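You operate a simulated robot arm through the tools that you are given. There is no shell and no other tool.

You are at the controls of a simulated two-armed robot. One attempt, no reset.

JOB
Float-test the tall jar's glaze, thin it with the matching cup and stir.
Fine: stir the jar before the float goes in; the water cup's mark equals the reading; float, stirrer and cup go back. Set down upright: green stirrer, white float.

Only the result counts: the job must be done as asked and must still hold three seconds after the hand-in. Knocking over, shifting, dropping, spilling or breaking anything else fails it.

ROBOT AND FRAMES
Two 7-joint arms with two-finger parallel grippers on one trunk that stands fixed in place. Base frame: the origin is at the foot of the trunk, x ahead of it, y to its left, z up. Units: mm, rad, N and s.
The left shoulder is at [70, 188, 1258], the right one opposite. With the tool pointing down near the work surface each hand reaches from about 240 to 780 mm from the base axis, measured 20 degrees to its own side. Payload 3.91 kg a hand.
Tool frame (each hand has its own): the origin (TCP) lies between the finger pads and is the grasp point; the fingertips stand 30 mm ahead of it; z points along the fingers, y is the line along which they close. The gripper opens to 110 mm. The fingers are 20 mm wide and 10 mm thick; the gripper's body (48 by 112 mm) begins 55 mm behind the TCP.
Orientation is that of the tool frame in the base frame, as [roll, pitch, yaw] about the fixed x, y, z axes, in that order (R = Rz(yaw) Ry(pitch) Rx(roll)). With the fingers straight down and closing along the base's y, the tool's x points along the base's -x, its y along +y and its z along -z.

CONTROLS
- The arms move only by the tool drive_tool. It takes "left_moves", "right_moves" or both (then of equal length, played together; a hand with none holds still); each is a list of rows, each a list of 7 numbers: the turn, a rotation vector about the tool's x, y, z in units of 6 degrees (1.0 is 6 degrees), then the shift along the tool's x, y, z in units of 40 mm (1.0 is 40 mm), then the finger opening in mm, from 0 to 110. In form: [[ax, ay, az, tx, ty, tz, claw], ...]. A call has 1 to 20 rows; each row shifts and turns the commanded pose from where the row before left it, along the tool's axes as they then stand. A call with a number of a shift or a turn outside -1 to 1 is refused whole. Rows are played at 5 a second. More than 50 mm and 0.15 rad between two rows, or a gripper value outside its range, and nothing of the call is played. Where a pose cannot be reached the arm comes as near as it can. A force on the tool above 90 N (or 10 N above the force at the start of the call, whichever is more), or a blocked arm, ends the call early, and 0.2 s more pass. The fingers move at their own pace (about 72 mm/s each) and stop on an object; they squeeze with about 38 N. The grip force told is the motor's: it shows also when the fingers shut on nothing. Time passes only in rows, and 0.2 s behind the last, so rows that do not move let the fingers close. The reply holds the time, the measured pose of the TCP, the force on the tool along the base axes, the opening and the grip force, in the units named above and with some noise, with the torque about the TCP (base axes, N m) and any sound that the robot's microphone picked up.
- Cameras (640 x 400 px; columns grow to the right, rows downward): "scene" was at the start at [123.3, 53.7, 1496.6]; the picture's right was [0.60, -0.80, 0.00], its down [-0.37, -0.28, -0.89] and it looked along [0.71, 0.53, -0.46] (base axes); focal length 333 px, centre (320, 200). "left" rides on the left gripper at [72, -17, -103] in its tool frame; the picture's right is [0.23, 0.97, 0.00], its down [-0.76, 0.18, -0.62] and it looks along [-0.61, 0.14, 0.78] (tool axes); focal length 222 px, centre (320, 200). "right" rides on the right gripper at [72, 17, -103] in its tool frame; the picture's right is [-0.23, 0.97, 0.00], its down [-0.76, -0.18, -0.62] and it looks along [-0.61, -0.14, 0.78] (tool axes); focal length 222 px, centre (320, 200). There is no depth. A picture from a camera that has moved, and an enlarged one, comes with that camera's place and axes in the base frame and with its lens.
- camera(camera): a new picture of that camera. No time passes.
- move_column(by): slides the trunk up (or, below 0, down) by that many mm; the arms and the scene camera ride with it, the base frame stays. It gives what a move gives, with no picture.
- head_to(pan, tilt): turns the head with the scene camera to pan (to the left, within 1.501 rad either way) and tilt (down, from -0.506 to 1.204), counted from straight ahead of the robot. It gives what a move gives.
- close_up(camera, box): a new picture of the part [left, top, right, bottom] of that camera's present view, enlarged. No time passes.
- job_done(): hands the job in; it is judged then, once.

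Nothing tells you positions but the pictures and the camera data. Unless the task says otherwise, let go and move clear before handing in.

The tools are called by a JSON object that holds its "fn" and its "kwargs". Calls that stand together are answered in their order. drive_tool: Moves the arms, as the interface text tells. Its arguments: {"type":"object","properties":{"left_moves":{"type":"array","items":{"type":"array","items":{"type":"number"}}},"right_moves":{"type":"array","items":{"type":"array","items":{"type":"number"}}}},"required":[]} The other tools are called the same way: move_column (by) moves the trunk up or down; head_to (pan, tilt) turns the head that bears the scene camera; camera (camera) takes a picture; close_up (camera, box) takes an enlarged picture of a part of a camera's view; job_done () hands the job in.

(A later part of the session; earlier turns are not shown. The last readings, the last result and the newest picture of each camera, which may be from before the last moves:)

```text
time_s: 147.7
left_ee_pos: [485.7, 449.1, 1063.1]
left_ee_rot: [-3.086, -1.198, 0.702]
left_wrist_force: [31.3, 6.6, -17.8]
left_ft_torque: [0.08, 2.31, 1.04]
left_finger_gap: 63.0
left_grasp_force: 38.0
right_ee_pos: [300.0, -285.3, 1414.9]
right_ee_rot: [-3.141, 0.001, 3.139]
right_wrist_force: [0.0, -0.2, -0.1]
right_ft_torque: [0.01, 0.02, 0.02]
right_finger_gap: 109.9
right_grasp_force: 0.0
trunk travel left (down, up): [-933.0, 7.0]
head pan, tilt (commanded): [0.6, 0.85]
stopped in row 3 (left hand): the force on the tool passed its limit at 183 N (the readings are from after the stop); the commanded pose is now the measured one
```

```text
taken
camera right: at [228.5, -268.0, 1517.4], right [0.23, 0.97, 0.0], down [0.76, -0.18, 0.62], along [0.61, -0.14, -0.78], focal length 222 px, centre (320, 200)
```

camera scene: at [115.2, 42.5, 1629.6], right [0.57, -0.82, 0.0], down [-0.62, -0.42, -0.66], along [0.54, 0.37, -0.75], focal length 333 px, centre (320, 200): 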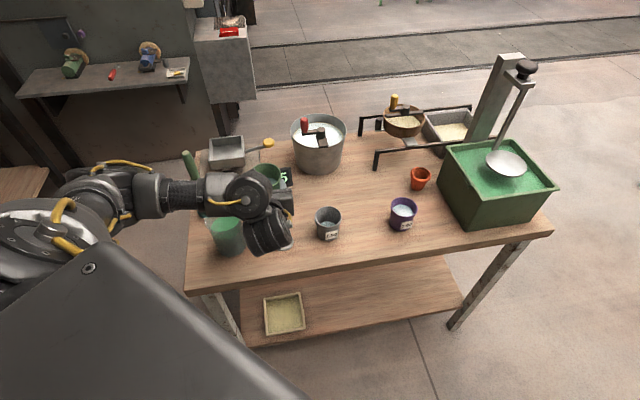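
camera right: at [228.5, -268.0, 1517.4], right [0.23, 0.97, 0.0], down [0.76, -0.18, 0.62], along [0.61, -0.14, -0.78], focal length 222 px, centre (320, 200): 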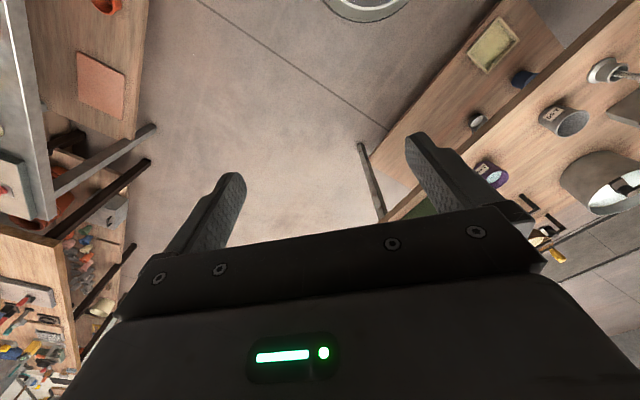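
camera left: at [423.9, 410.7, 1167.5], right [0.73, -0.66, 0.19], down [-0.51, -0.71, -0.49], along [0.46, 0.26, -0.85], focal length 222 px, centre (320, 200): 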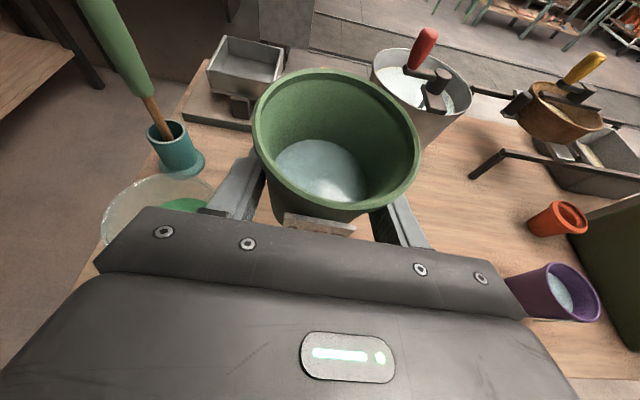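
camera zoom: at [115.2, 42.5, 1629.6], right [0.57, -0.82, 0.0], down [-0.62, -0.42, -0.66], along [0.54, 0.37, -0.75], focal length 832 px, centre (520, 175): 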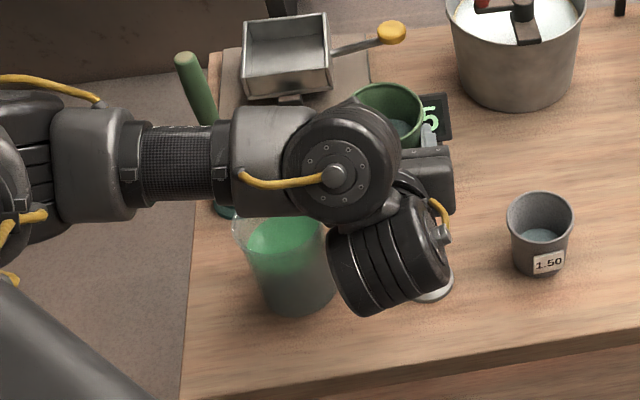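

The wrist folded against the forearm end. This was self-contact, and nothing on the bench was touched. I'll undo the levelling gently and check that the force disappears.

{"fn": "drive_tool", "kwargs": {"left_moves": [[0, -0.4, 0, 0, 0, 0, 40], [0, -0.4, 0, 0, 0, 0, 40], [0, 0, 0, 0, 0, 0, 40]]}}

{"fn": "close_up", "kwargs": {"camera": "scene", "box": [140, 130, 340, 290]}}

{"fn": "camera", "kwargs": {"camera": "left"}}

```text
time_s: 148.5
left_ee_pos: [483.7, 449.3, 1064.2]
left_ee_rot: [-3.102, -1.119, 0.719]
left_wrist_force: [0.7, -0.1, -1.9]
left_ft_torque: [0.0, 0.02, 0.01]
left_finger_gap: 63.1
left_grasp_force: 38.5
right_ee_pos: [299.3, -284.9, 1414.4]
right_ee_rot: [3.141, 0.0, 3.139]
right_wrist_force: [-0.2, -0.2, 0.9]
right_ft_torque: [0.02, 0.03, 0.02]
right_finger_gap: 110.2
right_grasp_force: 0.0
trunk travel left (down, up): [-933.0, 7.0]
head pan, tilt (commanded): [0.6, 0.85]
```

```text
2.50 times, centred on (240, 210) of scene
camera zoom: at [115.0, 42.8, 1629.6], right [0.57, -0.82, 0.0], down [-0.62, -0.42, -0.66], along [0.54, 0.37, -0.75], focal length 832 px, centre (520, 175)
```

zoom: 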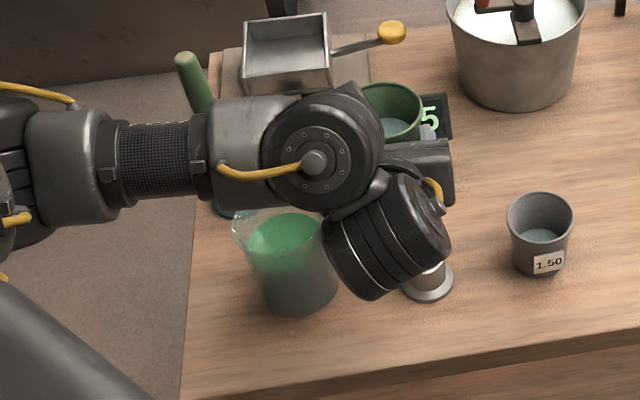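

```text
taken
camera left: at [430.2, 417.0, 1173.9], right [0.74, -0.64, 0.19], down [-0.53, -0.74, -0.42], along [0.41, 0.21, -0.89], focal length 222 px, centre (320, 200)
```

left: 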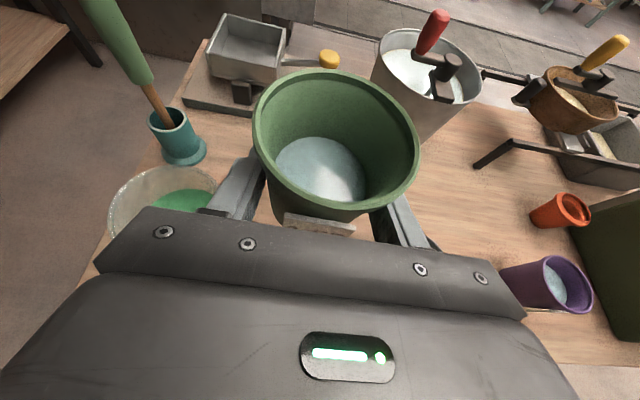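

Contact cleared. I'll now yaw the hand clockwise about the vertical with the cup upright, to open the wrist angle, in small checked steps.

{"fn": "drive_tool", "kwargs": {"left_moves": [[-0.89, 0, 0.45, 0, 0, 0, 40], [-0.89, 0, 0.45, 0, 0, 0, 40], [-0.89, 0, 0.45, 0, 0, 0, 40], [0, 0, 0, 0, 0, 0, 40]]}}

{"fn": "close_up", "kwargs": {"camera": "scene", "box": [140, 130, 340, 290]}}

```text
time_s: 149.5
left_ee_pos: [483.6, 450.2, 1063.2]
left_ee_rot: [-3.096, -1.113, 0.403]
left_wrist_force: [0.0, -0.6, -1.5]
left_ft_torque: [0.01, 0.0, 0.01]
left_finger_gap: 63.3
left_grasp_force: 38.1
right_ee_pos: [297.1, -283.8, 1416.1]
right_ee_rot: [-3.14, 0.002, -3.14]
right_wrist_force: [-0.5, 0.2, -0.6]
right_ft_torque: [-0.03, 0.01, -0.01]
right_finger_gap: 109.6
right_grasp_force: 0.0
trunk travel left (down, up): [-933.0, 7.0]
head pan, tilt (commanded): [0.6, 0.85]
```

```text
2.50 times, centred on (240, 210) of scene
camera zoom: at [112.9, 44.6, 1629.8], right [0.57, -0.82, 0.0], down [-0.62, -0.43, -0.66], along [0.55, 0.37, -0.75], focal length 832 px, centre (520, 175)
```

zoom: 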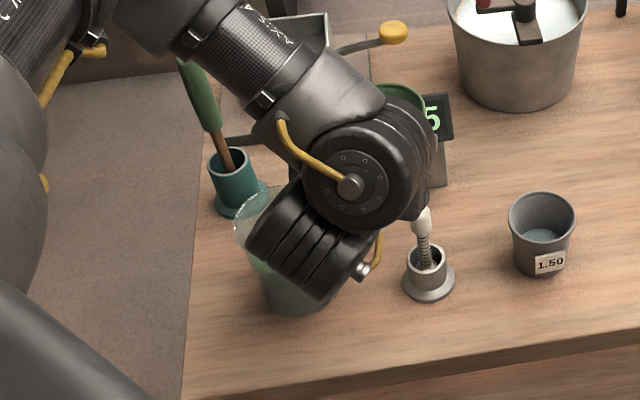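

{"fn": "camera", "kwargs": {"camera": "scene"}}

{"fn": "camera", "kwargs": {"camera": "left"}}

```text
taken
camera scene: at [112.9, 44.6, 1629.8], right [0.57, -0.82, 0.0], down [-0.62, -0.43, -0.66], along [0.55, 0.37, -0.75], focal length 333 px, centre (320, 200)
```

scene: 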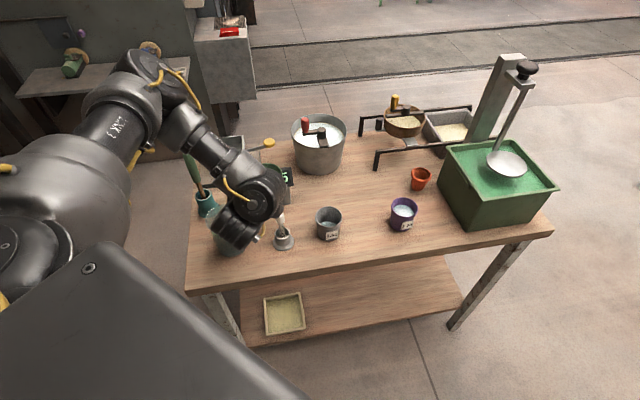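

```text
taken
camera left: at [422.2, 436.6, 1174.4], right [0.51, -0.84, 0.18], down [-0.74, -0.54, -0.41], along [0.44, 0.07, -0.89], focal length 222 px, centre (320, 200)
```

left: 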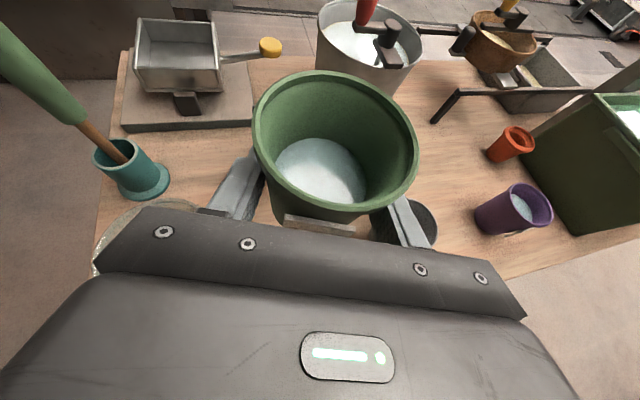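

The elbow swung back to the higher posture with nothing touched and the cup level. From here a pure roll about the tool axis should only use the last joint. I'll move the cup to the pour position on the left side of the jar.

{"fn": "drive_tool", "kwargs": {"left_moves": [[0, 0, 0, -0.064, -0.6, -0.13, 40], [0, 0, 0, -0.064, -0.6, -0.13, 40], [0, 0, 0, -0.064, -0.6, -0.13, 40], [0, 0, 0, 0, 0, 0, 40]]}}

{"fn": "camera", "kwargs": {"camera": "scene"}}

{"fn": "camera", "kwargs": {"camera": "left"}}

```text
time_s: 150.5
left_ee_pos: [435.0, 497.6, 1065.1]
left_ee_rot: [-3.086, -1.115, 0.394]
left_wrist_force: [0.4, 0.3, -0.7]
left_ft_torque: [0.01, 0.02, 0.02]
left_finger_gap: 63.1
left_grasp_force: 37.5
left hand out of reach, approached as far as the arm can: row 3
right_ee_pos: [301.2, -285.7, 1415.3]
right_ee_rot: [-3.142, -0.003, 3.14]
right_wrist_force: [0.6, 0.6, -1.3]
right_ft_torque: [0.0, 0.01, 0.0]
right_finger_gap: 110.1
right_grasp_force: 0.1
trunk travel left (down, up): [-933.0, 7.0]
head pan, tilt (commanded): [0.6, 0.85]
```

```text
taken
camera scene: at [116.0, 41.7, 1629.6], right [0.57, -0.82, 0.0], down [-0.62, -0.42, -0.66], along [0.54, 0.37, -0.75], focal length 333 px, centre (320, 200)
```

scene: 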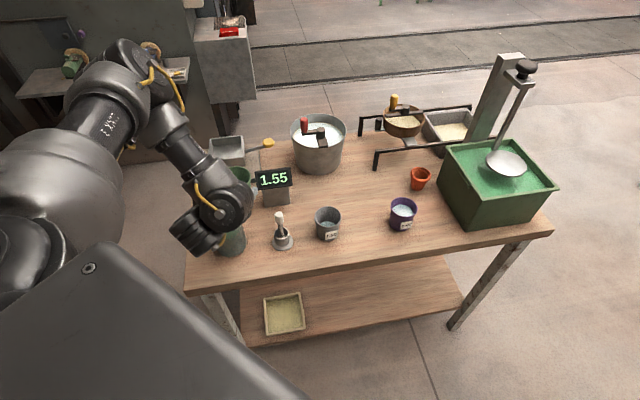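

```text
taken
camera left: at [374.5, 483.8, 1175.2], right [0.51, -0.84, 0.18], down [-0.73, -0.54, -0.41], along [0.44, 0.08, -0.89], focal length 222 px, centre (320, 200)
```

left: 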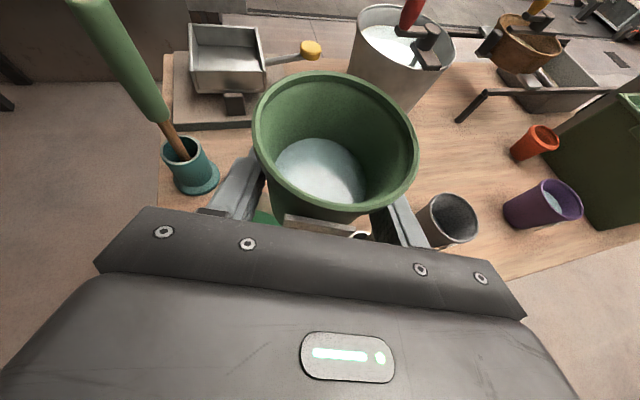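

{"fn": "drive_tool", "kwargs": {"left_moves": [[-0.897, 0, 0.44, 0, 0, 0, 40], [-0.897, 0, 0.44, 0, 0, 0, 40], [-0.897, 0, 0.44, 0, 0, 0, 40], [0, 0, 0, 0, 0, 0, 40]]}}

{"fn": "camera", "kwargs": {"camera": "scene"}}

```text
time_s: 151.5
left_ee_pos: [401.2, 425.8, 1067.1]
left_ee_rot: [-3.108, -1.102, 0.115]
left_wrist_force: [30.2, 9.1, -26.8]
left_ft_torque: [-1.05, 2.05, -0.47]
left_finger_gap: 63.3
left_grasp_force: 38.4
left hand out of reach, approached as far as the arm can: row 1, 2, 3
right_ee_pos: [299.6, -284.8, 1415.1]
right_ee_rot: [3.141, 0.001, 3.139]
right_wrist_force: [-0.6, 0.7, 0.6]
right_ft_torque: [-0.02, -0.01, 0.01]
right_finger_gap: 110.2
right_grasp_force: 0.0
trunk travel left (down, up): [-933.0, 7.0]
head pan, tilt (commanded): [0.6, 0.85]
stopped in row 4 (left hand): the force on the tool passed its limit at 96 N (the readings are from after the stop); the commanded pose is now the measured one
```

```text
taken
camera scene: at [114.6, 43.3, 1629.6], right [0.57, -0.82, 0.0], down [-0.62, -0.42, -0.66], along [0.54, 0.37, -0.75], focal length 333 px, centre (320, 200)
```

scene: 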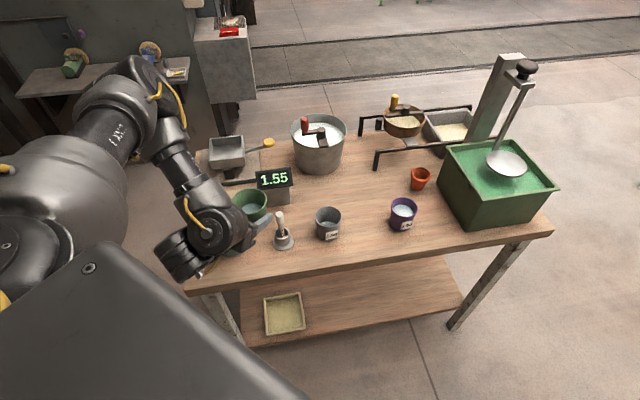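

The wrist is folding too sharply because the elbow sits high with the trunk raised. I'll raise the hand straight up to open the wrist, then lower the trunk.

{"fn": "drive_tool", "kwargs": {"left_moves": [[0, 0, 0, 0.45, 0, -0.23, 40], [0, 0, 0, 0.67, 0, -0.34, 40], [0, 0, 0, 0, 0, 0, 40]]}}

{"fn": "camera", "kwargs": {"camera": "left"}}

```text
time_s: 152.3
left_ee_pos: [400.7, 425.0, 1118.7]
left_ee_rot: [-3.106, -1.102, 0.11]
left_wrist_force: [-0.4, -0.5, -1.7]
left_ft_torque: [-0.02, 0.02, 0.01]
left_finger_gap: 63.3
left_grasp_force: 37.9
right_ee_pos: [301.1, -285.2, 1414.5]
right_ee_rot: [3.141, 0.001, 3.14]
right_wrist_force: [-0.1, -0.6, 1.3]
right_ft_torque: [-0.01, -0.04, -0.03]
right_finger_gap: 110.1
right_grasp_force: 0.1
trunk travel left (down, up): [-933.0, 7.0]
head pan, tilt (commanded): [0.6, 0.85]
```

```text
taken
camera left: at [339.8, 430.7, 1228.4], right [0.24, -0.95, 0.19], down [-0.87, -0.3, -0.4], along [0.44, -0.07, -0.9], focal length 222 px, centre (320, 200)
```

left: 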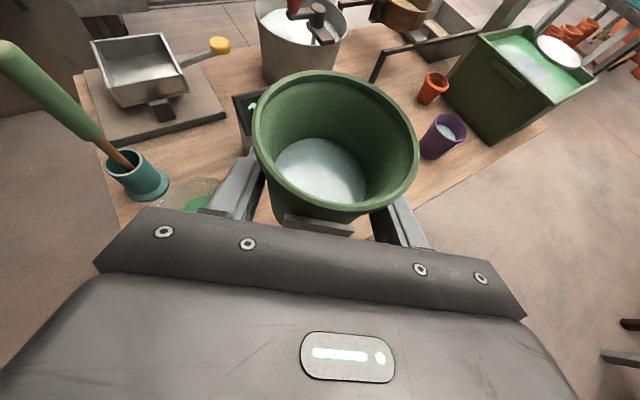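

{"fn": "drive_tool", "kwargs": {"left_moves": [[0, 0, 0, 0.67, 0, -0.34, 40], [0, 0, 0, 0.67, 0, -0.34, 40], [0, 0, 0, 0.67, 0, -0.34, 40], [0, 0, 0, 0.67, 0, -0.34, 40], [0, 0, 0, 0, 0, 0, 40]]}}

{"fn": "camera", "kwargs": {"camera": "scene"}}

```text
time_s: 153.5
left_ee_pos: [437.4, 415.5, 1164.8]
left_ee_rot: [-3.105, -1.107, 0.11]
left_wrist_force: [0.7, -0.2, -1.2]
left_ft_torque: [0.0, 0.0, 0.01]
left_finger_gap: 63.5
left_grasp_force: 37.9
left hand out of reach, approached as far as the arm can: row 1, 2, 3, 4
right_ee_pos: [298.6, -284.9, 1414.6]
right_ee_rot: [-3.141, 0.0, 3.139]
right_wrist_force: [0.5, 0.1, 0.1]
right_ft_torque: [0.0, 0.0, 0.0]
right_finger_gap: 109.9
right_grasp_force: 0.0
trunk travel left (down, up): [-933.0, 7.0]
head pan, tilt (commanded): [0.6, 0.85]
```

```text
taken
camera scene: at [114.6, 43.0, 1629.7], right [0.57, -0.82, 0.0], down [-0.62, -0.42, -0.66], along [0.54, 0.37, -0.75], focal length 333 px, centre (320, 200)
```

scene: 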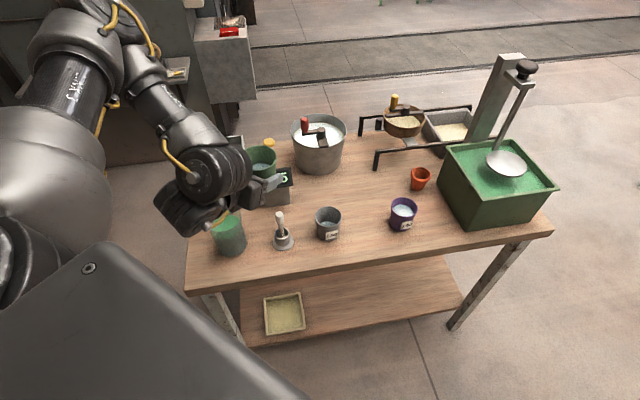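

The cup and water are still fine. I'll move forward and left, still high, to a more comfortable zone before turning further.

{"fn": "drive_tool", "kwargs": {"left_moves": [[0, 0, 0, 0.24, -0.32, 0.48, 40], [0, 0, 0, 0.24, -0.32, 0.48, 40], [0, 0, 0, 0.24, -0.32, 0.48, 40], [0, 0, 0, 0.24, -0.32, 0.48, 40], [0, 0, 0, 0, 0, 0, 40]]}}

{"fn": "camera", "kwargs": {"camera": "scene"}}

```text
time_s: 154.7
left_ee_pos: [470.8, 397.6, 1168.6]
left_ee_rot: [-3.102, -1.103, 0.107]
left_wrist_force: [0.8, 1.0, -1.5]
left_ft_torque: [0.0, -0.01, 0.03]
left_finger_gap: 63.4
left_grasp_force: 37.7
left hand out of reach, approached as far as the arm can: row 1, 2, 3, 4
right_ee_pos: [299.4, -286.2, 1415.7]
right_ee_rot: [3.141, 0.0, 3.14]
right_wrist_force: [-0.8, 0.0, -0.1]
right_ft_torque: [-0.01, 0.0, 0.01]
right_finger_gap: 109.9
right_grasp_force: 0.2
trunk travel left (down, up): [-933.0, 7.0]
head pan, tilt (commanded): [0.6, 0.85]
```

```text
taken
camera scene: at [114.8, 42.4, 1629.6], right [0.57, -0.82, 0.0], down [-0.62, -0.42, -0.66], along [0.54, 0.37, -0.75], focal length 333 px, centre (320, 200)
```

scene: 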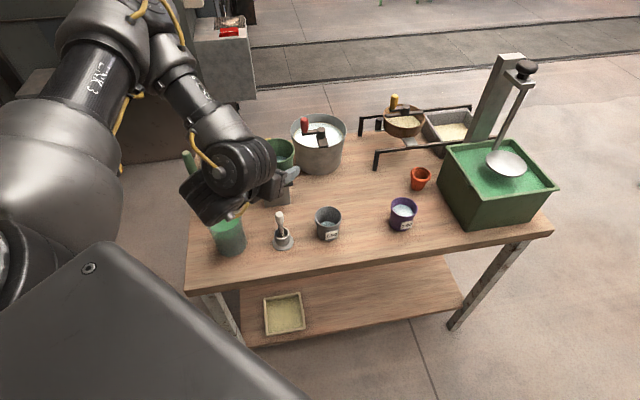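

I have a better idea: pour by pitching the hand downward, so the cup tips forward away from the fingers. That brings the tool back toward the natural pointing-down pose. I'll first tip it forward by a safe 25° to relieve the wrist.

{"fn": "drive_tool", "kwargs": {"left_moves": [[0, -0.6, 0, 0, 0, 0, 40], [0, -0.6, 0, 0, 0, 0, 40], [0, -0.6, 0, 0, 0, 0, 40], [0, -0.6, 0, 0, 0, 0, 40], [0, -0.6, 0, 0, 0, 0, 40], [0, -0.6, 0, 0, 0, 0, 40], [0, 0, 0, 0, 0, 0, 40]]}}

{"fn": "camera", "kwargs": {"camera": "left"}}

{"fn": "camera", "kwargs": {"camera": "scene"}}

```text
time_s: 156.3
left_ee_pos: [465.6, 390.2, 1168.4]
left_ee_rot: [-3.104, -1.041, 0.114]
left_wrist_force: [0.0, 0.3, -2.0]
left_ft_torque: [-0.02, 0.03, -0.02]
left_finger_gap: 63.6
left_grasp_force: 38.4
left hand out of reach, approached as far as the arm can: row 1, 2, 3, 4, 5, 6
right_ee_pos: [298.8, -285.3, 1413.7]
right_ee_rot: [3.141, 0.001, 3.141]
right_wrist_force: [0.6, -0.5, 0.5]
right_ft_torque: [-0.01, 0.06, -0.03]
right_finger_gap: 109.8
right_grasp_force: 0.0
trunk travel left (down, up): [-933.0, 7.0]
head pan, tilt (commanded): [0.6, 0.85]
```

```text
taken
camera left: at [411.2, 396.9, 1283.3], right [0.26, -0.95, 0.18], down [-0.89, -0.3, -0.35], along [0.38, -0.07, -0.92], focal length 222 px, centre (320, 200)
```

left: 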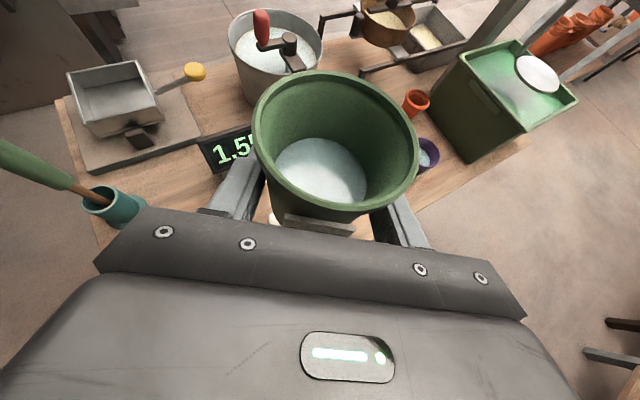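

```text
taken
camera scene: at [115.0, 42.8, 1629.6], right [0.57, -0.82, 0.0], down [-0.62, -0.42, -0.66], along [0.54, 0.37, -0.75], focal length 333 px, centre (320, 200)
```

scene: 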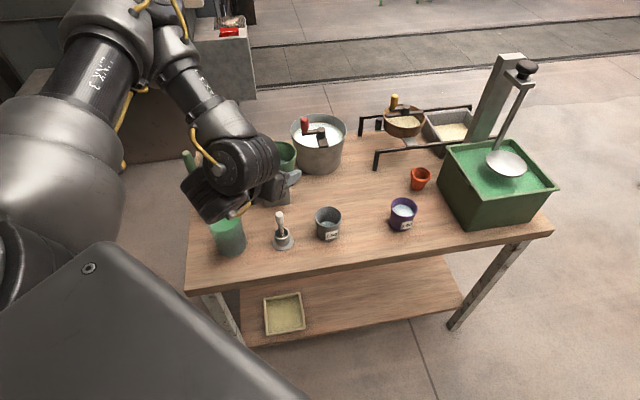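

{"fn": "drive_tool", "kwargs": {"left_moves": [[0.86, 0, -0.5, 0, 0, 0, 40], [0.86, 0, -0.5, 0, 0, 0, 40], [0.86, 0, -0.5, 0, 0, 0, 40], [0.86, 0, -0.5, 0, 0, 0, 40], [0, 0, 0, 0, 0, 0, 40]]}}

{"fn": "camera", "kwargs": {"camera": "scene"}}

```text
time_s: 157.5
left_ee_pos: [462.6, 382.5, 1161.4]
left_ee_rot: [-3.121, -1.044, 0.465]
left_wrist_force: [0.0, -0.1, -1.6]
left_ft_torque: [0.02, 0.01, 0.02]
left_finger_gap: 63.6
left_grasp_force: 38.1
left hand out of reach, approached as far as the arm can: row 2
right_ee_pos: [299.6, -284.0, 1414.6]
right_ee_rot: [-3.141, -0.001, -3.141]
right_wrist_force: [0.4, -0.4, 0.6]
right_ft_torque: [-0.01, 0.05, -0.01]
right_finger_gap: 110.0
right_grasp_force: 0.0
trunk travel left (down, up): [-933.0, 7.0]
head pan, tilt (commanded): [0.6, 0.85]
```

```text
taken
camera scene: at [114.4, 43.3, 1629.7], right [0.57, -0.82, 0.0], down [-0.62, -0.42, -0.66], along [0.54, 0.37, -0.75], focal length 333 px, centre (320, 200)
```

scene: 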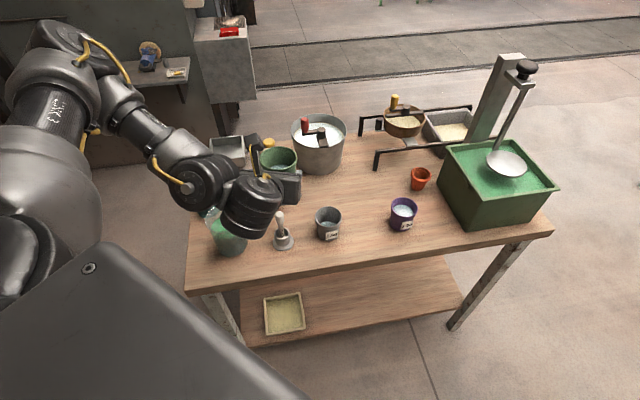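

{"fn": "drive_tool", "kwargs": {"left_moves": [[0.86, 0, -0.5, 0, 0, 0, 40], [0, -0.6, 0, 0, 0, 0, 40], [0, -0.6, 0, 0, 0, 0, 40], [0, -0.6, 0, 0, 0, 0, 40], [0, 0, 0, 0, 0, 0, 40]]}}

{"fn": "camera", "kwargs": {"camera": "scene"}}

```text
time_s: 158.7
left_ee_pos: [462.0, 381.9, 1162.6]
left_ee_rot: [-3.129, -0.855, 0.574]
left_wrist_force: [-0.1, 0.6, -1.2]
left_ft_torque: [0.03, -0.01, -0.03]
left_finger_gap: 63.6
left_grasp_force: 37.8
right_ee_pos: [299.6, -284.8, 1415.3]
right_ee_rot: [3.141, 0.0, 3.14]
right_wrist_force: [-0.3, 0.2, -0.5]
right_ft_torque: [-0.02, -0.01, 0.0]
right_finger_gap: 110.0
right_grasp_force: 0.1
trunk travel left (down, up): [-933.0, 7.0]
head pan, tilt (commanded): [0.6, 0.85]
```

```text
taken
camera scene: at [115.0, 42.7, 1629.6], right [0.57, -0.82, 0.0], down [-0.62, -0.42, -0.66], along [0.54, 0.37, -0.75], focal length 333 px, centre (320, 200)
```

scene: 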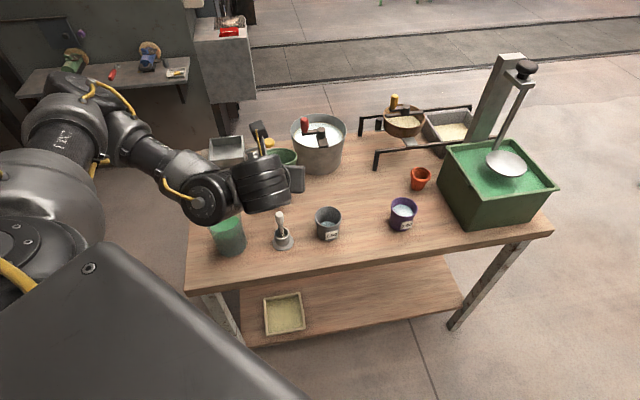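

{"fn": "drive_tool", "kwargs": {"left_moves": [[0.755, 0, -0.656, 0, 0, 0, 40], [0.755, 0, -0.656, 0, 0, 0, 40], [0.755, 0, -0.656, 0, 0, 0, 40], [0, -0.6, 0, 0, 0, 0, 40], [0, -0.6, 0, 0, 0, 0, 40], [0, -0.6, 0, 0, 0, 0, 40], [0, 0, 0, 0, 0, 0, 40]]}}

{"fn": "camera", "kwargs": {"camera": "left"}}

{"fn": "camera", "kwargs": {"camera": "scene"}}

```text
time_s: 160.3
left_ee_pos: [457.8, 377.8, 1150.7]
left_ee_rot: [3.139, -0.698, 0.728]
left_wrist_force: [0.3, -0.4, -0.9]
left_ft_torque: [0.03, 0.0, 0.01]
left_finger_gap: 63.4
left_grasp_force: 38.2
left hand out of reach, approached as far as the arm can: row 2, 3, 5, 6
right_ee_pos: [299.3, -282.7, 1414.7]
right_ee_rot: [3.141, 0.001, 3.142]
right_wrist_force: [-0.6, 0.5, -0.6]
right_ft_torque: [-0.01, 0.01, -0.03]
right_finger_gap: 109.9
right_grasp_force: 0.0
trunk travel left (down, up): [-933.0, 7.0]
head pan, tilt (commanded): [0.6, 0.85]
```

```text
taken
camera left: at [437.9, 382.4, 1276.3], right [0.78, -0.61, 0.15], down [-0.62, -0.79, -0.01], along [0.12, -0.08, -0.99], focal length 222 px, centre (320, 200)
```

left: 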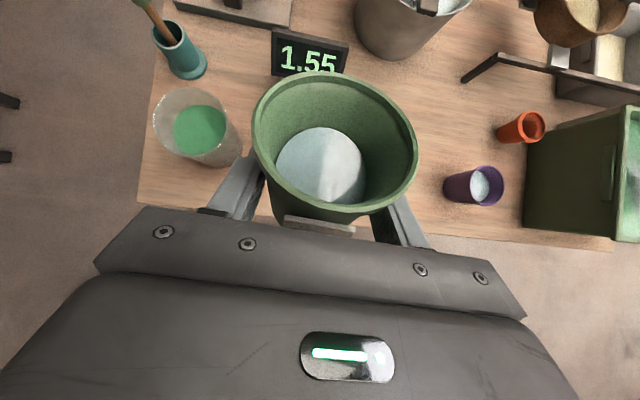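

```text
taken
camera scene: at [114.2, 43.9, 1629.7], right [0.57, -0.82, 0.0], down [-0.62, -0.43, -0.66], along [0.54, 0.37, -0.75], focal length 333 px, centre (320, 200)
```

scene: 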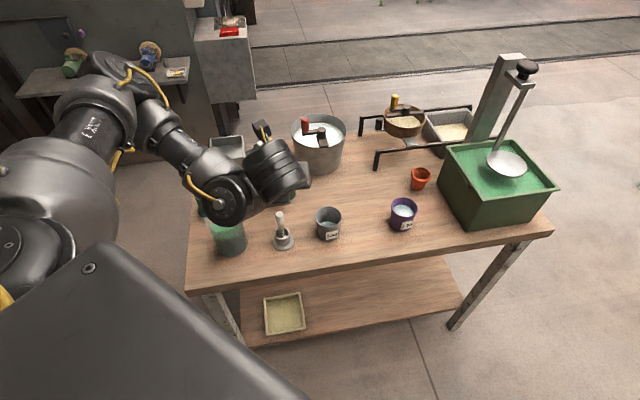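

{"fn": "drive_tool", "kwargs": {"left_moves": [[0, 0, 0, 0.22, -0.55, 0.185, 40], [0, 0, 0, 0.22, -0.55, 0.185, 40], [0, 0, 0, 0.22, -0.55, 0.185, 40], [0, 0, 0, 0, 0, 0, 40]]}}

{"fn": "camera", "kwargs": {"camera": "scene"}}

```text
time_s: 161.3
left_ee_pos: [440.7, 448.4, 1151.4]
left_ee_rot: [-3.13, -0.67, 0.733]
left_wrist_force: [0.4, 0.5, -1.9]
left_ft_torque: [-0.02, 0.03, -0.01]
left_finger_gap: 63.8
left_grasp_force: 38.4
right_ee_pos: [301.6, -287.0, 1415.2]
right_ee_rot: [3.14, -0.002, 3.139]
right_wrist_force: [-0.3, -0.2, -0.1]
right_ft_torque: [0.01, 0.01, -0.04]
right_finger_gap: 110.1
right_grasp_force: 0.1
trunk travel left (down, up): [-933.0, 7.0]
head pan, tilt (commanded): [0.6, 0.85]
```

```text
taken
camera scene: at [116.3, 40.9, 1629.6], right [0.56, -0.83, 0.0], down [-0.62, -0.42, -0.66], along [0.54, 0.37, -0.75], focal length 333 px, centre (320, 200)
```

scene: 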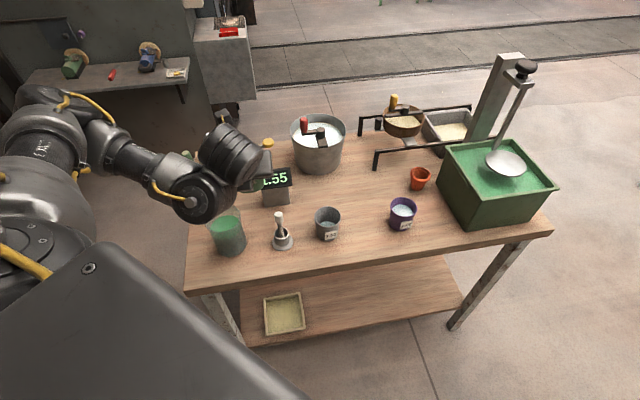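

{"fn": "drive_tool", "kwargs": {"left_moves": [[0.621, 0, -0.784, 0, 0, 0, 40], [0.621, 0, -0.784, 0, 0, 0, 40], [0.621, 0, -0.784, 0, 0, 0, 40], [0.621, 0, -0.784, 0, 0, 0, 40], [0, 0, 0, 0, 0, 0, 40]]}}

{"fn": "camera", "kwargs": {"camera": "scene"}}

```text
time_s: 162.5
left_ee_pos: [393.0, 481.8, 1103.2]
left_ee_rot: [3.138, -0.677, 1.154]
left_wrist_force: [0.7, 0.1, -1.8]
left_ft_torque: [0.01, 0.02, 0.02]
left_finger_gap: 63.4
left_grasp_force: 38.1
left hand out of reach, approached as far as the arm can: row 2, 3, 4
right_ee_pos: [300.0, -287.1, 1414.7]
right_ee_rot: [3.141, -0.002, 3.139]
right_wrist_force: [0.0, -0.1, 0.3]
right_ft_torque: [0.0, 0.01, -0.05]
right_finger_gap: 110.2
right_grasp_force: 0.0
trunk travel left (down, up): [-933.0, 7.0]
head pan, tilt (commanded): [0.6, 0.85]
```

```text
taken
camera scene: at [116.0, 41.8, 1629.6], right [0.57, -0.82, 0.0], down [-0.62, -0.42, -0.66], along [0.54, 0.37, -0.75], focal length 333 px, centre (320, 200)
```

scene: 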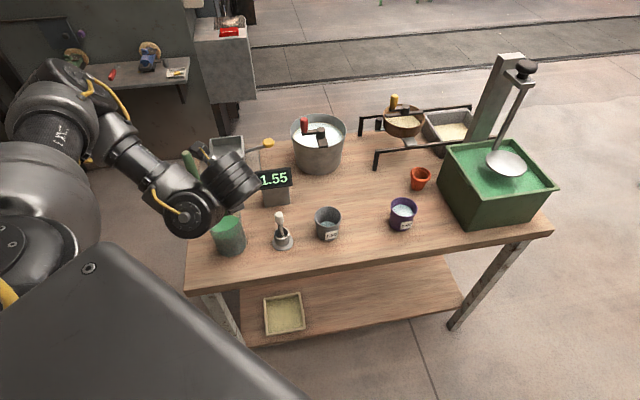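

The hand is now almost exactly where I want it: heading 66°, near (393,482). Pitching downward should relieve the wrist, so I'll test a small step.

{"fn": "drive_tool", "kwargs": {"left_moves": [[0, -0.5, 0, 0, 0, 0, 40], [0, -0.5, 0, 0, 0, 0, 40], [0, 0, 0, 0, 0, 0, 40]]}}

{"fn": "camera", "kwargs": {"camera": "left"}}

```text
time_s: 163.3
left_ee_pos: [384.9, 484.3, 1096.2]
left_ee_rot: [-3.136, -0.622, 1.152]
left_wrist_force: [0.1, -0.4, -0.4]
left_ft_torque: [-0.03, 0.02, -0.01]
left_finger_gap: 63.4
left_grasp_force: 37.4
left hand out of reach, approached as far as the arm can: row 1, 2
right_ee_pos: [300.3, -286.7, 1415.4]
right_ee_rot: [3.141, -0.002, 3.14]
right_wrist_force: [-0.4, 0.9, -0.1]
right_ft_torque: [0.04, -0.02, 0.05]
right_finger_gap: 109.6
right_grasp_force: 0.1
trunk travel left (down, up): [-933.0, 7.0]
head pan, tilt (commanded): [0.6, 0.85]
```

```text
taken
camera left: at [369.6, 488.9, 1221.5], right [0.97, -0.22, 0.13], down [-0.23, -0.97, 0.06], along [0.11, -0.09, -0.99], focal length 222 px, centre (320, 200)
```

left: 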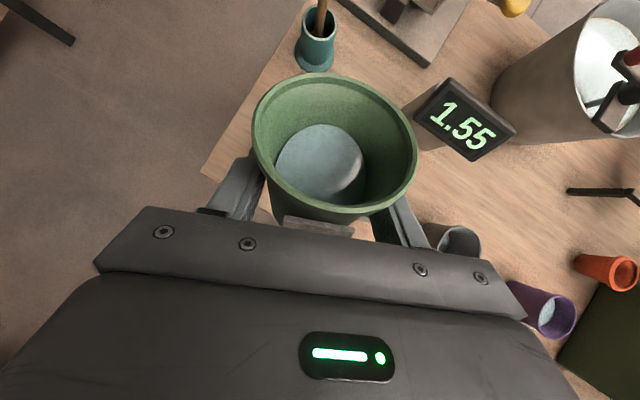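

{"fn": "drive_tool", "kwargs": {"left_moves": [[0, 0, 0, -0.29, 0, 0.4, 40], [0, 0, 0, -0.29, 0, 0.4, 40], [0, 0, 0, 0, 0, 0, 40]]}}

{"fn": "camera", "kwargs": {"camera": "scene"}}

```text
time_s: 164.1
left_ee_pos: [381.8, 486.0, 1056.4]
left_ee_rot: [-3.139, -0.622, 1.153]
left_wrist_force: [0.8, -0.4, -0.3]
left_ft_torque: [0.01, -0.01, -0.01]
left_finger_gap: 63.6
left_grasp_force: 38.1
right_ee_pos: [298.3, -286.1, 1415.5]
right_ee_rot: [-3.141, 0.001, 3.14]
right_wrist_force: [0.1, -0.5, -0.5]
right_ft_torque: [-0.01, 0.0, 0.0]
right_finger_gap: 110.2
right_grasp_force: 0.1
trunk travel left (down, up): [-933.0, 7.0]
head pan, tilt (commanded): [0.6, 0.85]
```

```text
taken
camera scene: at [114.6, 42.6, 1629.7], right [0.57, -0.82, 0.0], down [-0.62, -0.42, -0.66], along [0.54, 0.37, -0.75], focal length 333 px, centre (320, 200)
```

scene: 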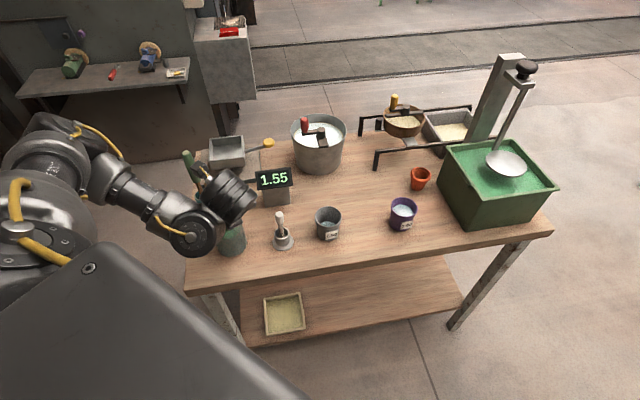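

Moving down was comfortable. The cup is now just in front of the jar's centre line. I'll continue pitching down in small steps.

{"fn": "drive_tool", "kwargs": {"left_moves": [[0, -0.5, 0, 0, 0, 0, 40], [0, -0.5, 0, 0, 0, 0, 40], [0, 0, 0, 0, 0, 0, 40]]}}

{"fn": "camera", "kwargs": {"camera": "left"}}

```text
time_s: 164.9
left_ee_pos: [384.2, 485.5, 1055.9]
left_ee_rot: [-3.136, -0.517, 1.155]
left_wrist_force: [0.6, -0.5, -0.9]
left_ft_torque: [-0.02, -0.01, 0.0]
left_finger_gap: 63.4
left_grasp_force: 37.3
right_ee_pos: [299.1, -285.2, 1415.6]
right_ee_rot: [-3.141, -0.001, 3.14]
right_wrist_force: [-0.8, -0.5, -0.5]
right_ft_torque: [-0.01, -0.01, 0.0]
right_finger_gap: 110.0
right_grasp_force: 0.1
trunk travel left (down, up): [-933.0, 7.0]
head pan, tilt (commanded): [0.6, 0.85]
```

```text
taken
camera left: at [373.7, 502.0, 1181.3], right [0.97, -0.21, 0.11], down [-0.23, -0.96, 0.16], along [0.07, -0.18, -0.98], focal length 222 px, centre (320, 200)
```

left: 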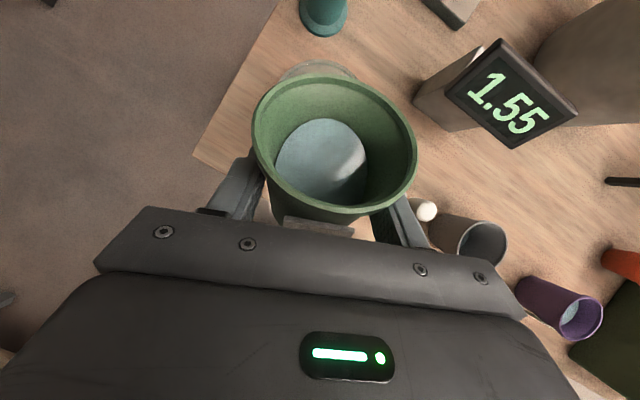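

{"fn": "drive_tool", "kwargs": {"left_moves": [[0, -0.5, 0, 0, -0.05, 0, 40], [0, -0.5, 0, 0, -0.05, 0.05, 40], [0, -0.5, 0, 0, 0, 0.1, 40], [0, 0, 0, 0, 0, 0, 40]]}}

{"fn": "camera", "kwargs": {"camera": "left"}}

{"fn": "camera", "kwargs": {"camera": "scene"}}

```text
time_s: 165.9
left_ee_pos: [387.6, 479.5, 1053.1]
left_ee_rot: [3.137, -0.453, 1.141]
left_wrist_force: [-0.2, -0.5, -0.6]
left_ft_torque: [-0.01, 0.02, 0.02]
left_finger_gap: 63.6
left_grasp_force: 37.9
left hand out of reach, approached as far as the arm can: row 1, 2, 3
right_ee_pos: [298.5, -284.1, 1415.8]
right_ee_rot: [-3.14, 0.0, 3.139]
right_wrist_force: [-0.8, 0.2, -0.4]
right_ft_torque: [0.0, 0.02, 0.0]
right_finger_gap: 110.0
right_grasp_force: 0.1
trunk travel left (down, up): [-933.0, 7.0]
head pan, tilt (commanded): [0.6, 0.85]
```

```text
taken
camera left: at [380.3, 503.6, 1176.7], right [0.97, -0.22, 0.1], down [-0.24, -0.94, 0.23], along [0.05, -0.25, -0.97], focal length 222 px, centre (320, 200)
```

left: 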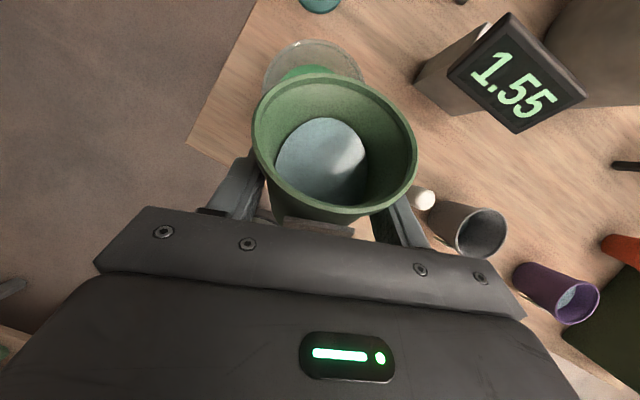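

```text
taken
camera scene: at [114.4, 42.9, 1629.7], right [0.57, -0.82, 0.0], down [-0.62, -0.42, -0.66], along [0.54, 0.37, -0.75], focal length 333 px, centre (320, 200)
```

scene: 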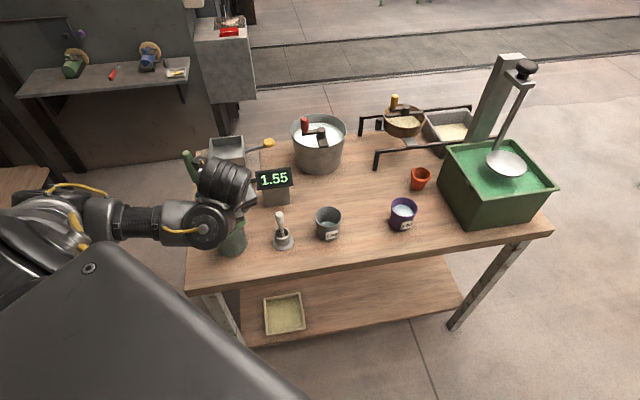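

{"fn": "drive_tool", "kwargs": {"left_moves": [[0, 0, 0, 0.22, 0, -0.45, 40], [0, 0, 0, 0.22, 0, -0.45, 40], [0, 0, 0, 0, 0, 0, 40]]}}

{"fn": "camera", "kwargs": {"camera": "scene"}}

```text
time_s: 166.7
left_ee_pos: [387.8, 479.6, 1053.2]
left_ee_rot: [3.137, -0.455, 1.141]
left_wrist_force: [-0.3, -0.4, -1.0]
left_ft_torque: [0.0, -0.02, 0.0]
left_finger_gap: 63.6
left_grasp_force: 37.4
left hand out of reach, approached as far as the arm can: row 1, 2
right_ee_pos: [301.0, -285.0, 1415.2]
right_ee_rot: [-3.141, -0.001, 3.141]
right_wrist_force: [-0.3, 0.1, 0.1]
right_ft_torque: [0.0, 0.02, 0.0]
right_finger_gap: 109.9
right_grasp_force: 0.0
trunk travel left (down, up): [-933.0, 7.0]
head pan, tilt (commanded): [0.6, 0.85]
```

```text
taken
camera scene: at [115.0, 42.8, 1629.6], right [0.57, -0.82, 0.0], down [-0.62, -0.42, -0.66], along [0.54, 0.37, -0.75], focal length 333 px, centre (320, 200)
```

scene: 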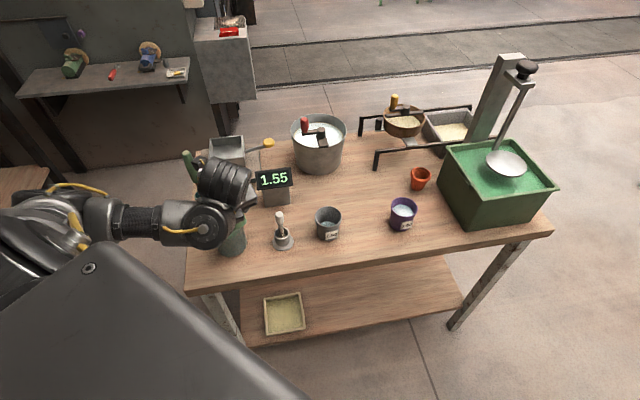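

The forearm and wrist are cramped with the trunk raised. I'll carry the upright-ish cup off to the free space left of the table, lower the trunk there, and come back in the roomier posture used earlier.

{"fn": "drive_tool", "kwargs": {"left_moves": [[0, 0.5, 0, 0.32, -0.66, 0.157, 40], [0, 0.5, 0, 0.32, -0.66, 0.157, 40], [0, 0, 0, 0.32, -0.66, 0.157, 40], [0, 0, 0, 0, 0, 0, 40]]}}

{"fn": "camera", "kwargs": {"camera": "scene"}}

{"fn": "camera", "kwargs": {"camera": "left"}}

```text
time_s: 167.7
left_ee_pos: [334.6, 549.7, 1055.3]
left_ee_rot: [3.141, -0.541, 1.147]
left_wrist_force: [1.0, 0.0, -1.5]
left_ft_torque: [0.03, 0.01, -0.02]
left_finger_gap: 63.5
left_grasp_force: 38.1
right_ee_pos: [299.1, -285.5, 1414.8]
right_ee_rot: [3.141, 0.001, 3.14]
right_wrist_force: [-0.2, 0.1, -0.9]
right_ft_torque: [0.0, 0.0, 0.02]
right_finger_gap: 110.0
right_grasp_force: 0.0
trunk travel left (down, up): [-933.0, 7.0]
head pan, tilt (commanded): [0.6, 0.85]
```

```text
taken
camera scene: at [115.2, 42.6, 1629.6], right [0.56, -0.83, 0.0], down [-0.62, -0.42, -0.66], along [0.54, 0.37, -0.75], focal length 333 px, centre (320, 200)
```

scene: 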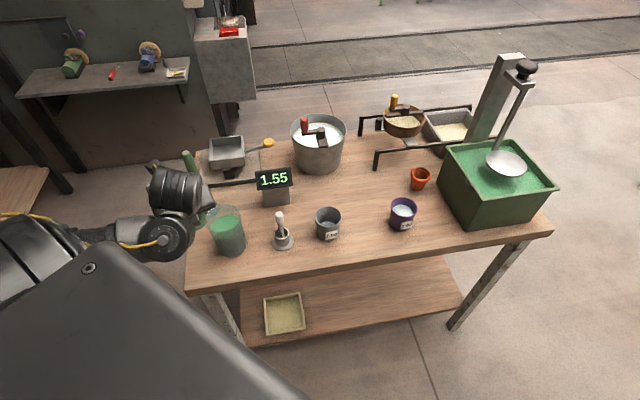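

```text
taken
camera left: at [323.2, 564.9, 1179.3], right [0.97, -0.22, 0.12], down [-0.24, -0.96, 0.14], along [0.08, -0.17, -0.98], focal length 222 px, centre (320, 200)
```

left: 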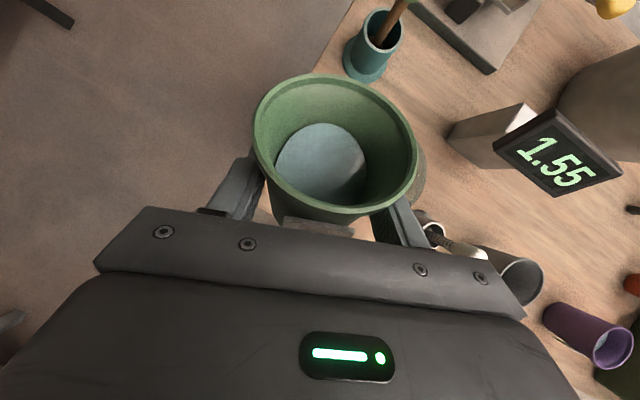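

{"fn": "drive_tool", "kwargs": {"left_moves": [[0, 0, 0, 0.3, -0.7, 0.18, 40], [0, 0, 0, 0.3, -0.7, 0.18, 40], [0, 0, 0, 0.3, -0.7, 0.18, 40], [0, 0, 0, 0.3, -0.7, 0.18, 40], [0, 0, 0, 0, 0, 0, 40]]}}

{"fn": "head_to", "kwargs": {"pan": 1.0, "tilt": 0.85}}

{"fn": "camera", "kwargs": {"camera": "scene"}}

{"fn": "camera", "kwargs": {"camera": "left"}}

```text
time_s: 168.9
left_ee_pos: [260.4, 653.3, 1064.3]
left_ee_rot: [3.137, -0.559, 1.158]
left_wrist_force: [0.0, -0.2, -1.5]
left_ft_torque: [0.01, -0.03, 0.01]
left_finger_gap: 63.1
left_grasp_force: 37.8
left hand out of reach, approached as far as the arm can: row 3, 4
right_ee_pos: [297.8, -282.2, 1415.7]
right_ee_rot: [-3.138, 0.001, -3.141]
right_wrist_force: [0.6, 0.4, 0.0]
right_ft_torque: [0.0, 0.0, 0.0]
right_finger_gap: 109.8
right_grasp_force: 0.1
trunk travel left (down, up): [-933.0, 7.0]
head pan, tilt (commanded): [0.6, 0.85]
```

```text
time_s: 169.7
left_ee_pos: [261.8, 649.9, 1065.8]
left_ee_rot: [3.138, -0.561, 1.157]
left_wrist_force: [0.3, 0.2, -1.2]
left_ft_torque: [-0.04, 0.03, -0.01]
left_finger_gap: 63.3
left_grasp_force: 37.7
right_ee_pos: [300.7, -284.8, 1414.8]
right_ee_rot: [3.142, -0.001, 3.139]
right_wrist_force: [0.0, -0.7, 0.4]
right_ft_torque: [0.0, 0.01, 0.0]
right_finger_gap: 109.9
right_grasp_force: 0.1
trunk travel left (down, up): [-933.0, 7.0]
head pan, tilt (commanded): [1.0, 0.85]
```

```text
taken
camera scene: at [92.8, 64.1, 1629.6], right [0.84, -0.54, 0.0], down [-0.41, -0.63, -0.66], along [0.36, 0.56, -0.75], focal length 333 px, centre (320, 200)
```

scene: 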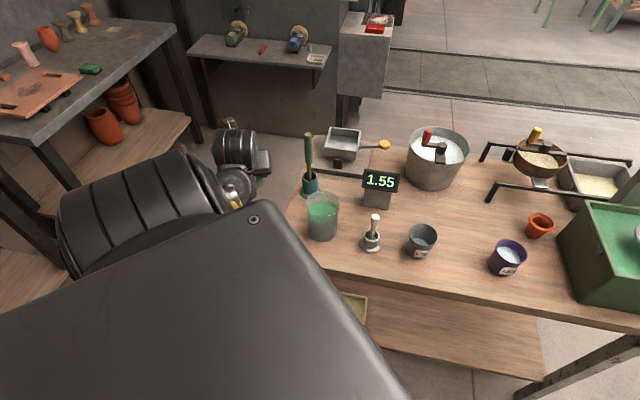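

```text
taken
camera left: at [249.9, 661.8, 1191.7], right [0.97, -0.22, 0.12], down [-0.23, -0.97, 0.12], along [0.09, -0.15, -0.98], focal length 222 px, centre (320, 200)
```

left: 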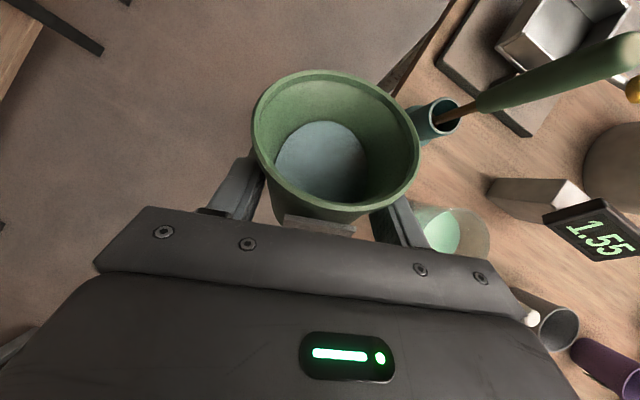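

I'm off the table's left side with plenty of free space. I'll lower the trunk back to its original height here.

{"fn": "move_column", "kwargs": {"by": -80}}

{"fn": "drive_tool", "kwargs": {"left_moves": [[0, 0, 0, 0.4, 0, -0.64, 40], [0, 0, 0, 0.4, 0, -0.64, 40], [0, 0, 0, 0.4, 0, -0.64, 40], [0, 0, 0, 0, 0, 0, 40]]}}

{"fn": "camera", "kwargs": {"camera": "scene"}}

```text
time_s: 170.9
left_ee_pos: [262.4, 650.4, 986.8]
left_ee_rot: [3.139, -0.56, 1.158]
left_wrist_force: [-0.7, -0.1, -0.5]
left_ft_torque: [-0.02, 0.01, 0.01]
left_finger_gap: 63.3
left_grasp_force: 37.8
right_ee_pos: [298.9, -284.5, 1334.1]
right_ee_rot: [3.141, 0.0, 3.14]
right_wrist_force: [0.5, -0.3, -0.1]
right_ft_torque: [0.02, 0.01, 0.02]
right_finger_gap: 109.8
right_grasp_force: 0.1
trunk travel left (down, up): [-853.0, 87.0]
head pan, tilt (commanded): [1.0, 0.85]
```

```text
time_s: 171.9
left_ee_pos: [261.3, 653.1, 1070.8]
left_ee_rot: [3.14, -0.564, 1.159]
left_wrist_force: [-0.1, -0.6, -2.1]
left_ft_torque: [-0.04, 0.0, 0.01]
left_finger_gap: 63.3
left_grasp_force: 37.4
left hand out of reach, approached as far as the arm can: row 3
right_ee_pos: [297.3, -285.3, 1336.6]
right_ee_rot: [-3.141, 0.002, 3.141]
right_wrist_force: [0.2, -0.2, -0.4]
right_ft_torque: [-0.03, 0.0, -0.01]
right_finger_gap: 109.7
right_grasp_force: 0.2
trunk travel left (down, up): [-853.0, 87.0]
head pan, tilt (commanded): [1.0, 0.85]
```

```text
taken
camera scene: at [90.1, 65.2, 1549.8], right [0.84, -0.54, 0.0], down [-0.4, -0.63, -0.66], along [0.36, 0.56, -0.75], focal length 333 px, centre (320, 200)
```

scene: 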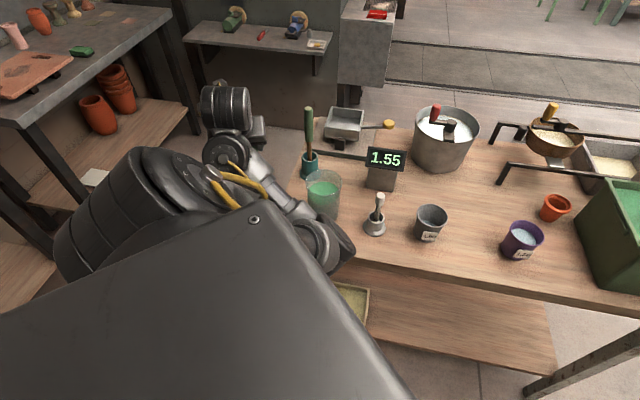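

{"fn": "drive_tool", "kwargs": {"left_moves": [[0, -0.5, 0, 0.3, 0.1, -0.6, 40], [0, -0.5, 0, 0.3, 0.1, -0.6, 40], [0, -0.5, 0, 0.28, 0.1, -0.65, 40], [0, 0, 0, 0.28, 0.1, -0.65, 40], [0, 0, 0, 0, 0, 0, 40]]}}

{"fn": "camera", "kwargs": {"camera": "scene"}}

```text
time_s: 173.1
left_ee_pos: [283.0, 642.1, 1034.0]
left_ee_rot: [3.14, -0.439, 1.158]
left_wrist_force: [1.1, 0.1, -2.2]
left_ft_torque: [-0.04, 0.0, -0.03]
left_finger_gap: 62.9
left_grasp_force: 37.9
left hand out of reach, approached as far as the arm can: row 1, 2, 3, 4
right_ee_pos: [299.0, -285.1, 1334.7]
right_ee_rot: [-3.141, 0.0, 3.141]
right_wrist_force: [0.4, 0.4, 0.1]
right_ft_torque: [-0.01, -0.05, -0.01]
right_finger_gap: 109.8
right_grasp_force: 0.1
trunk travel left (down, up): [-853.0, 87.0]
head pan, tilt (commanded): [1.0, 0.85]
```

```text
taken
camera scene: at [92.7, 64.7, 1549.6], right [0.84, -0.54, 0.0], down [-0.41, -0.63, -0.66], along [0.36, 0.56, -0.75], focal length 333 px, centre (320, 200)
```

scene: 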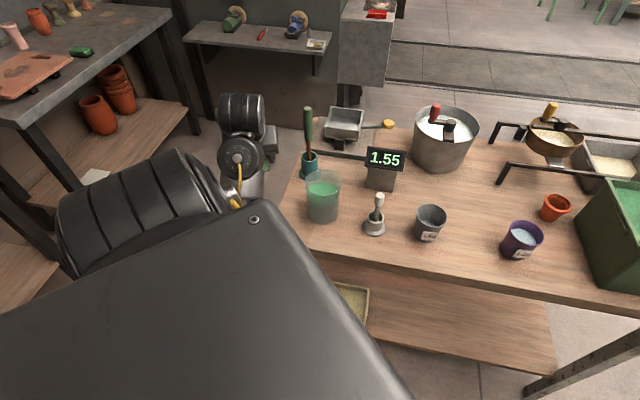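

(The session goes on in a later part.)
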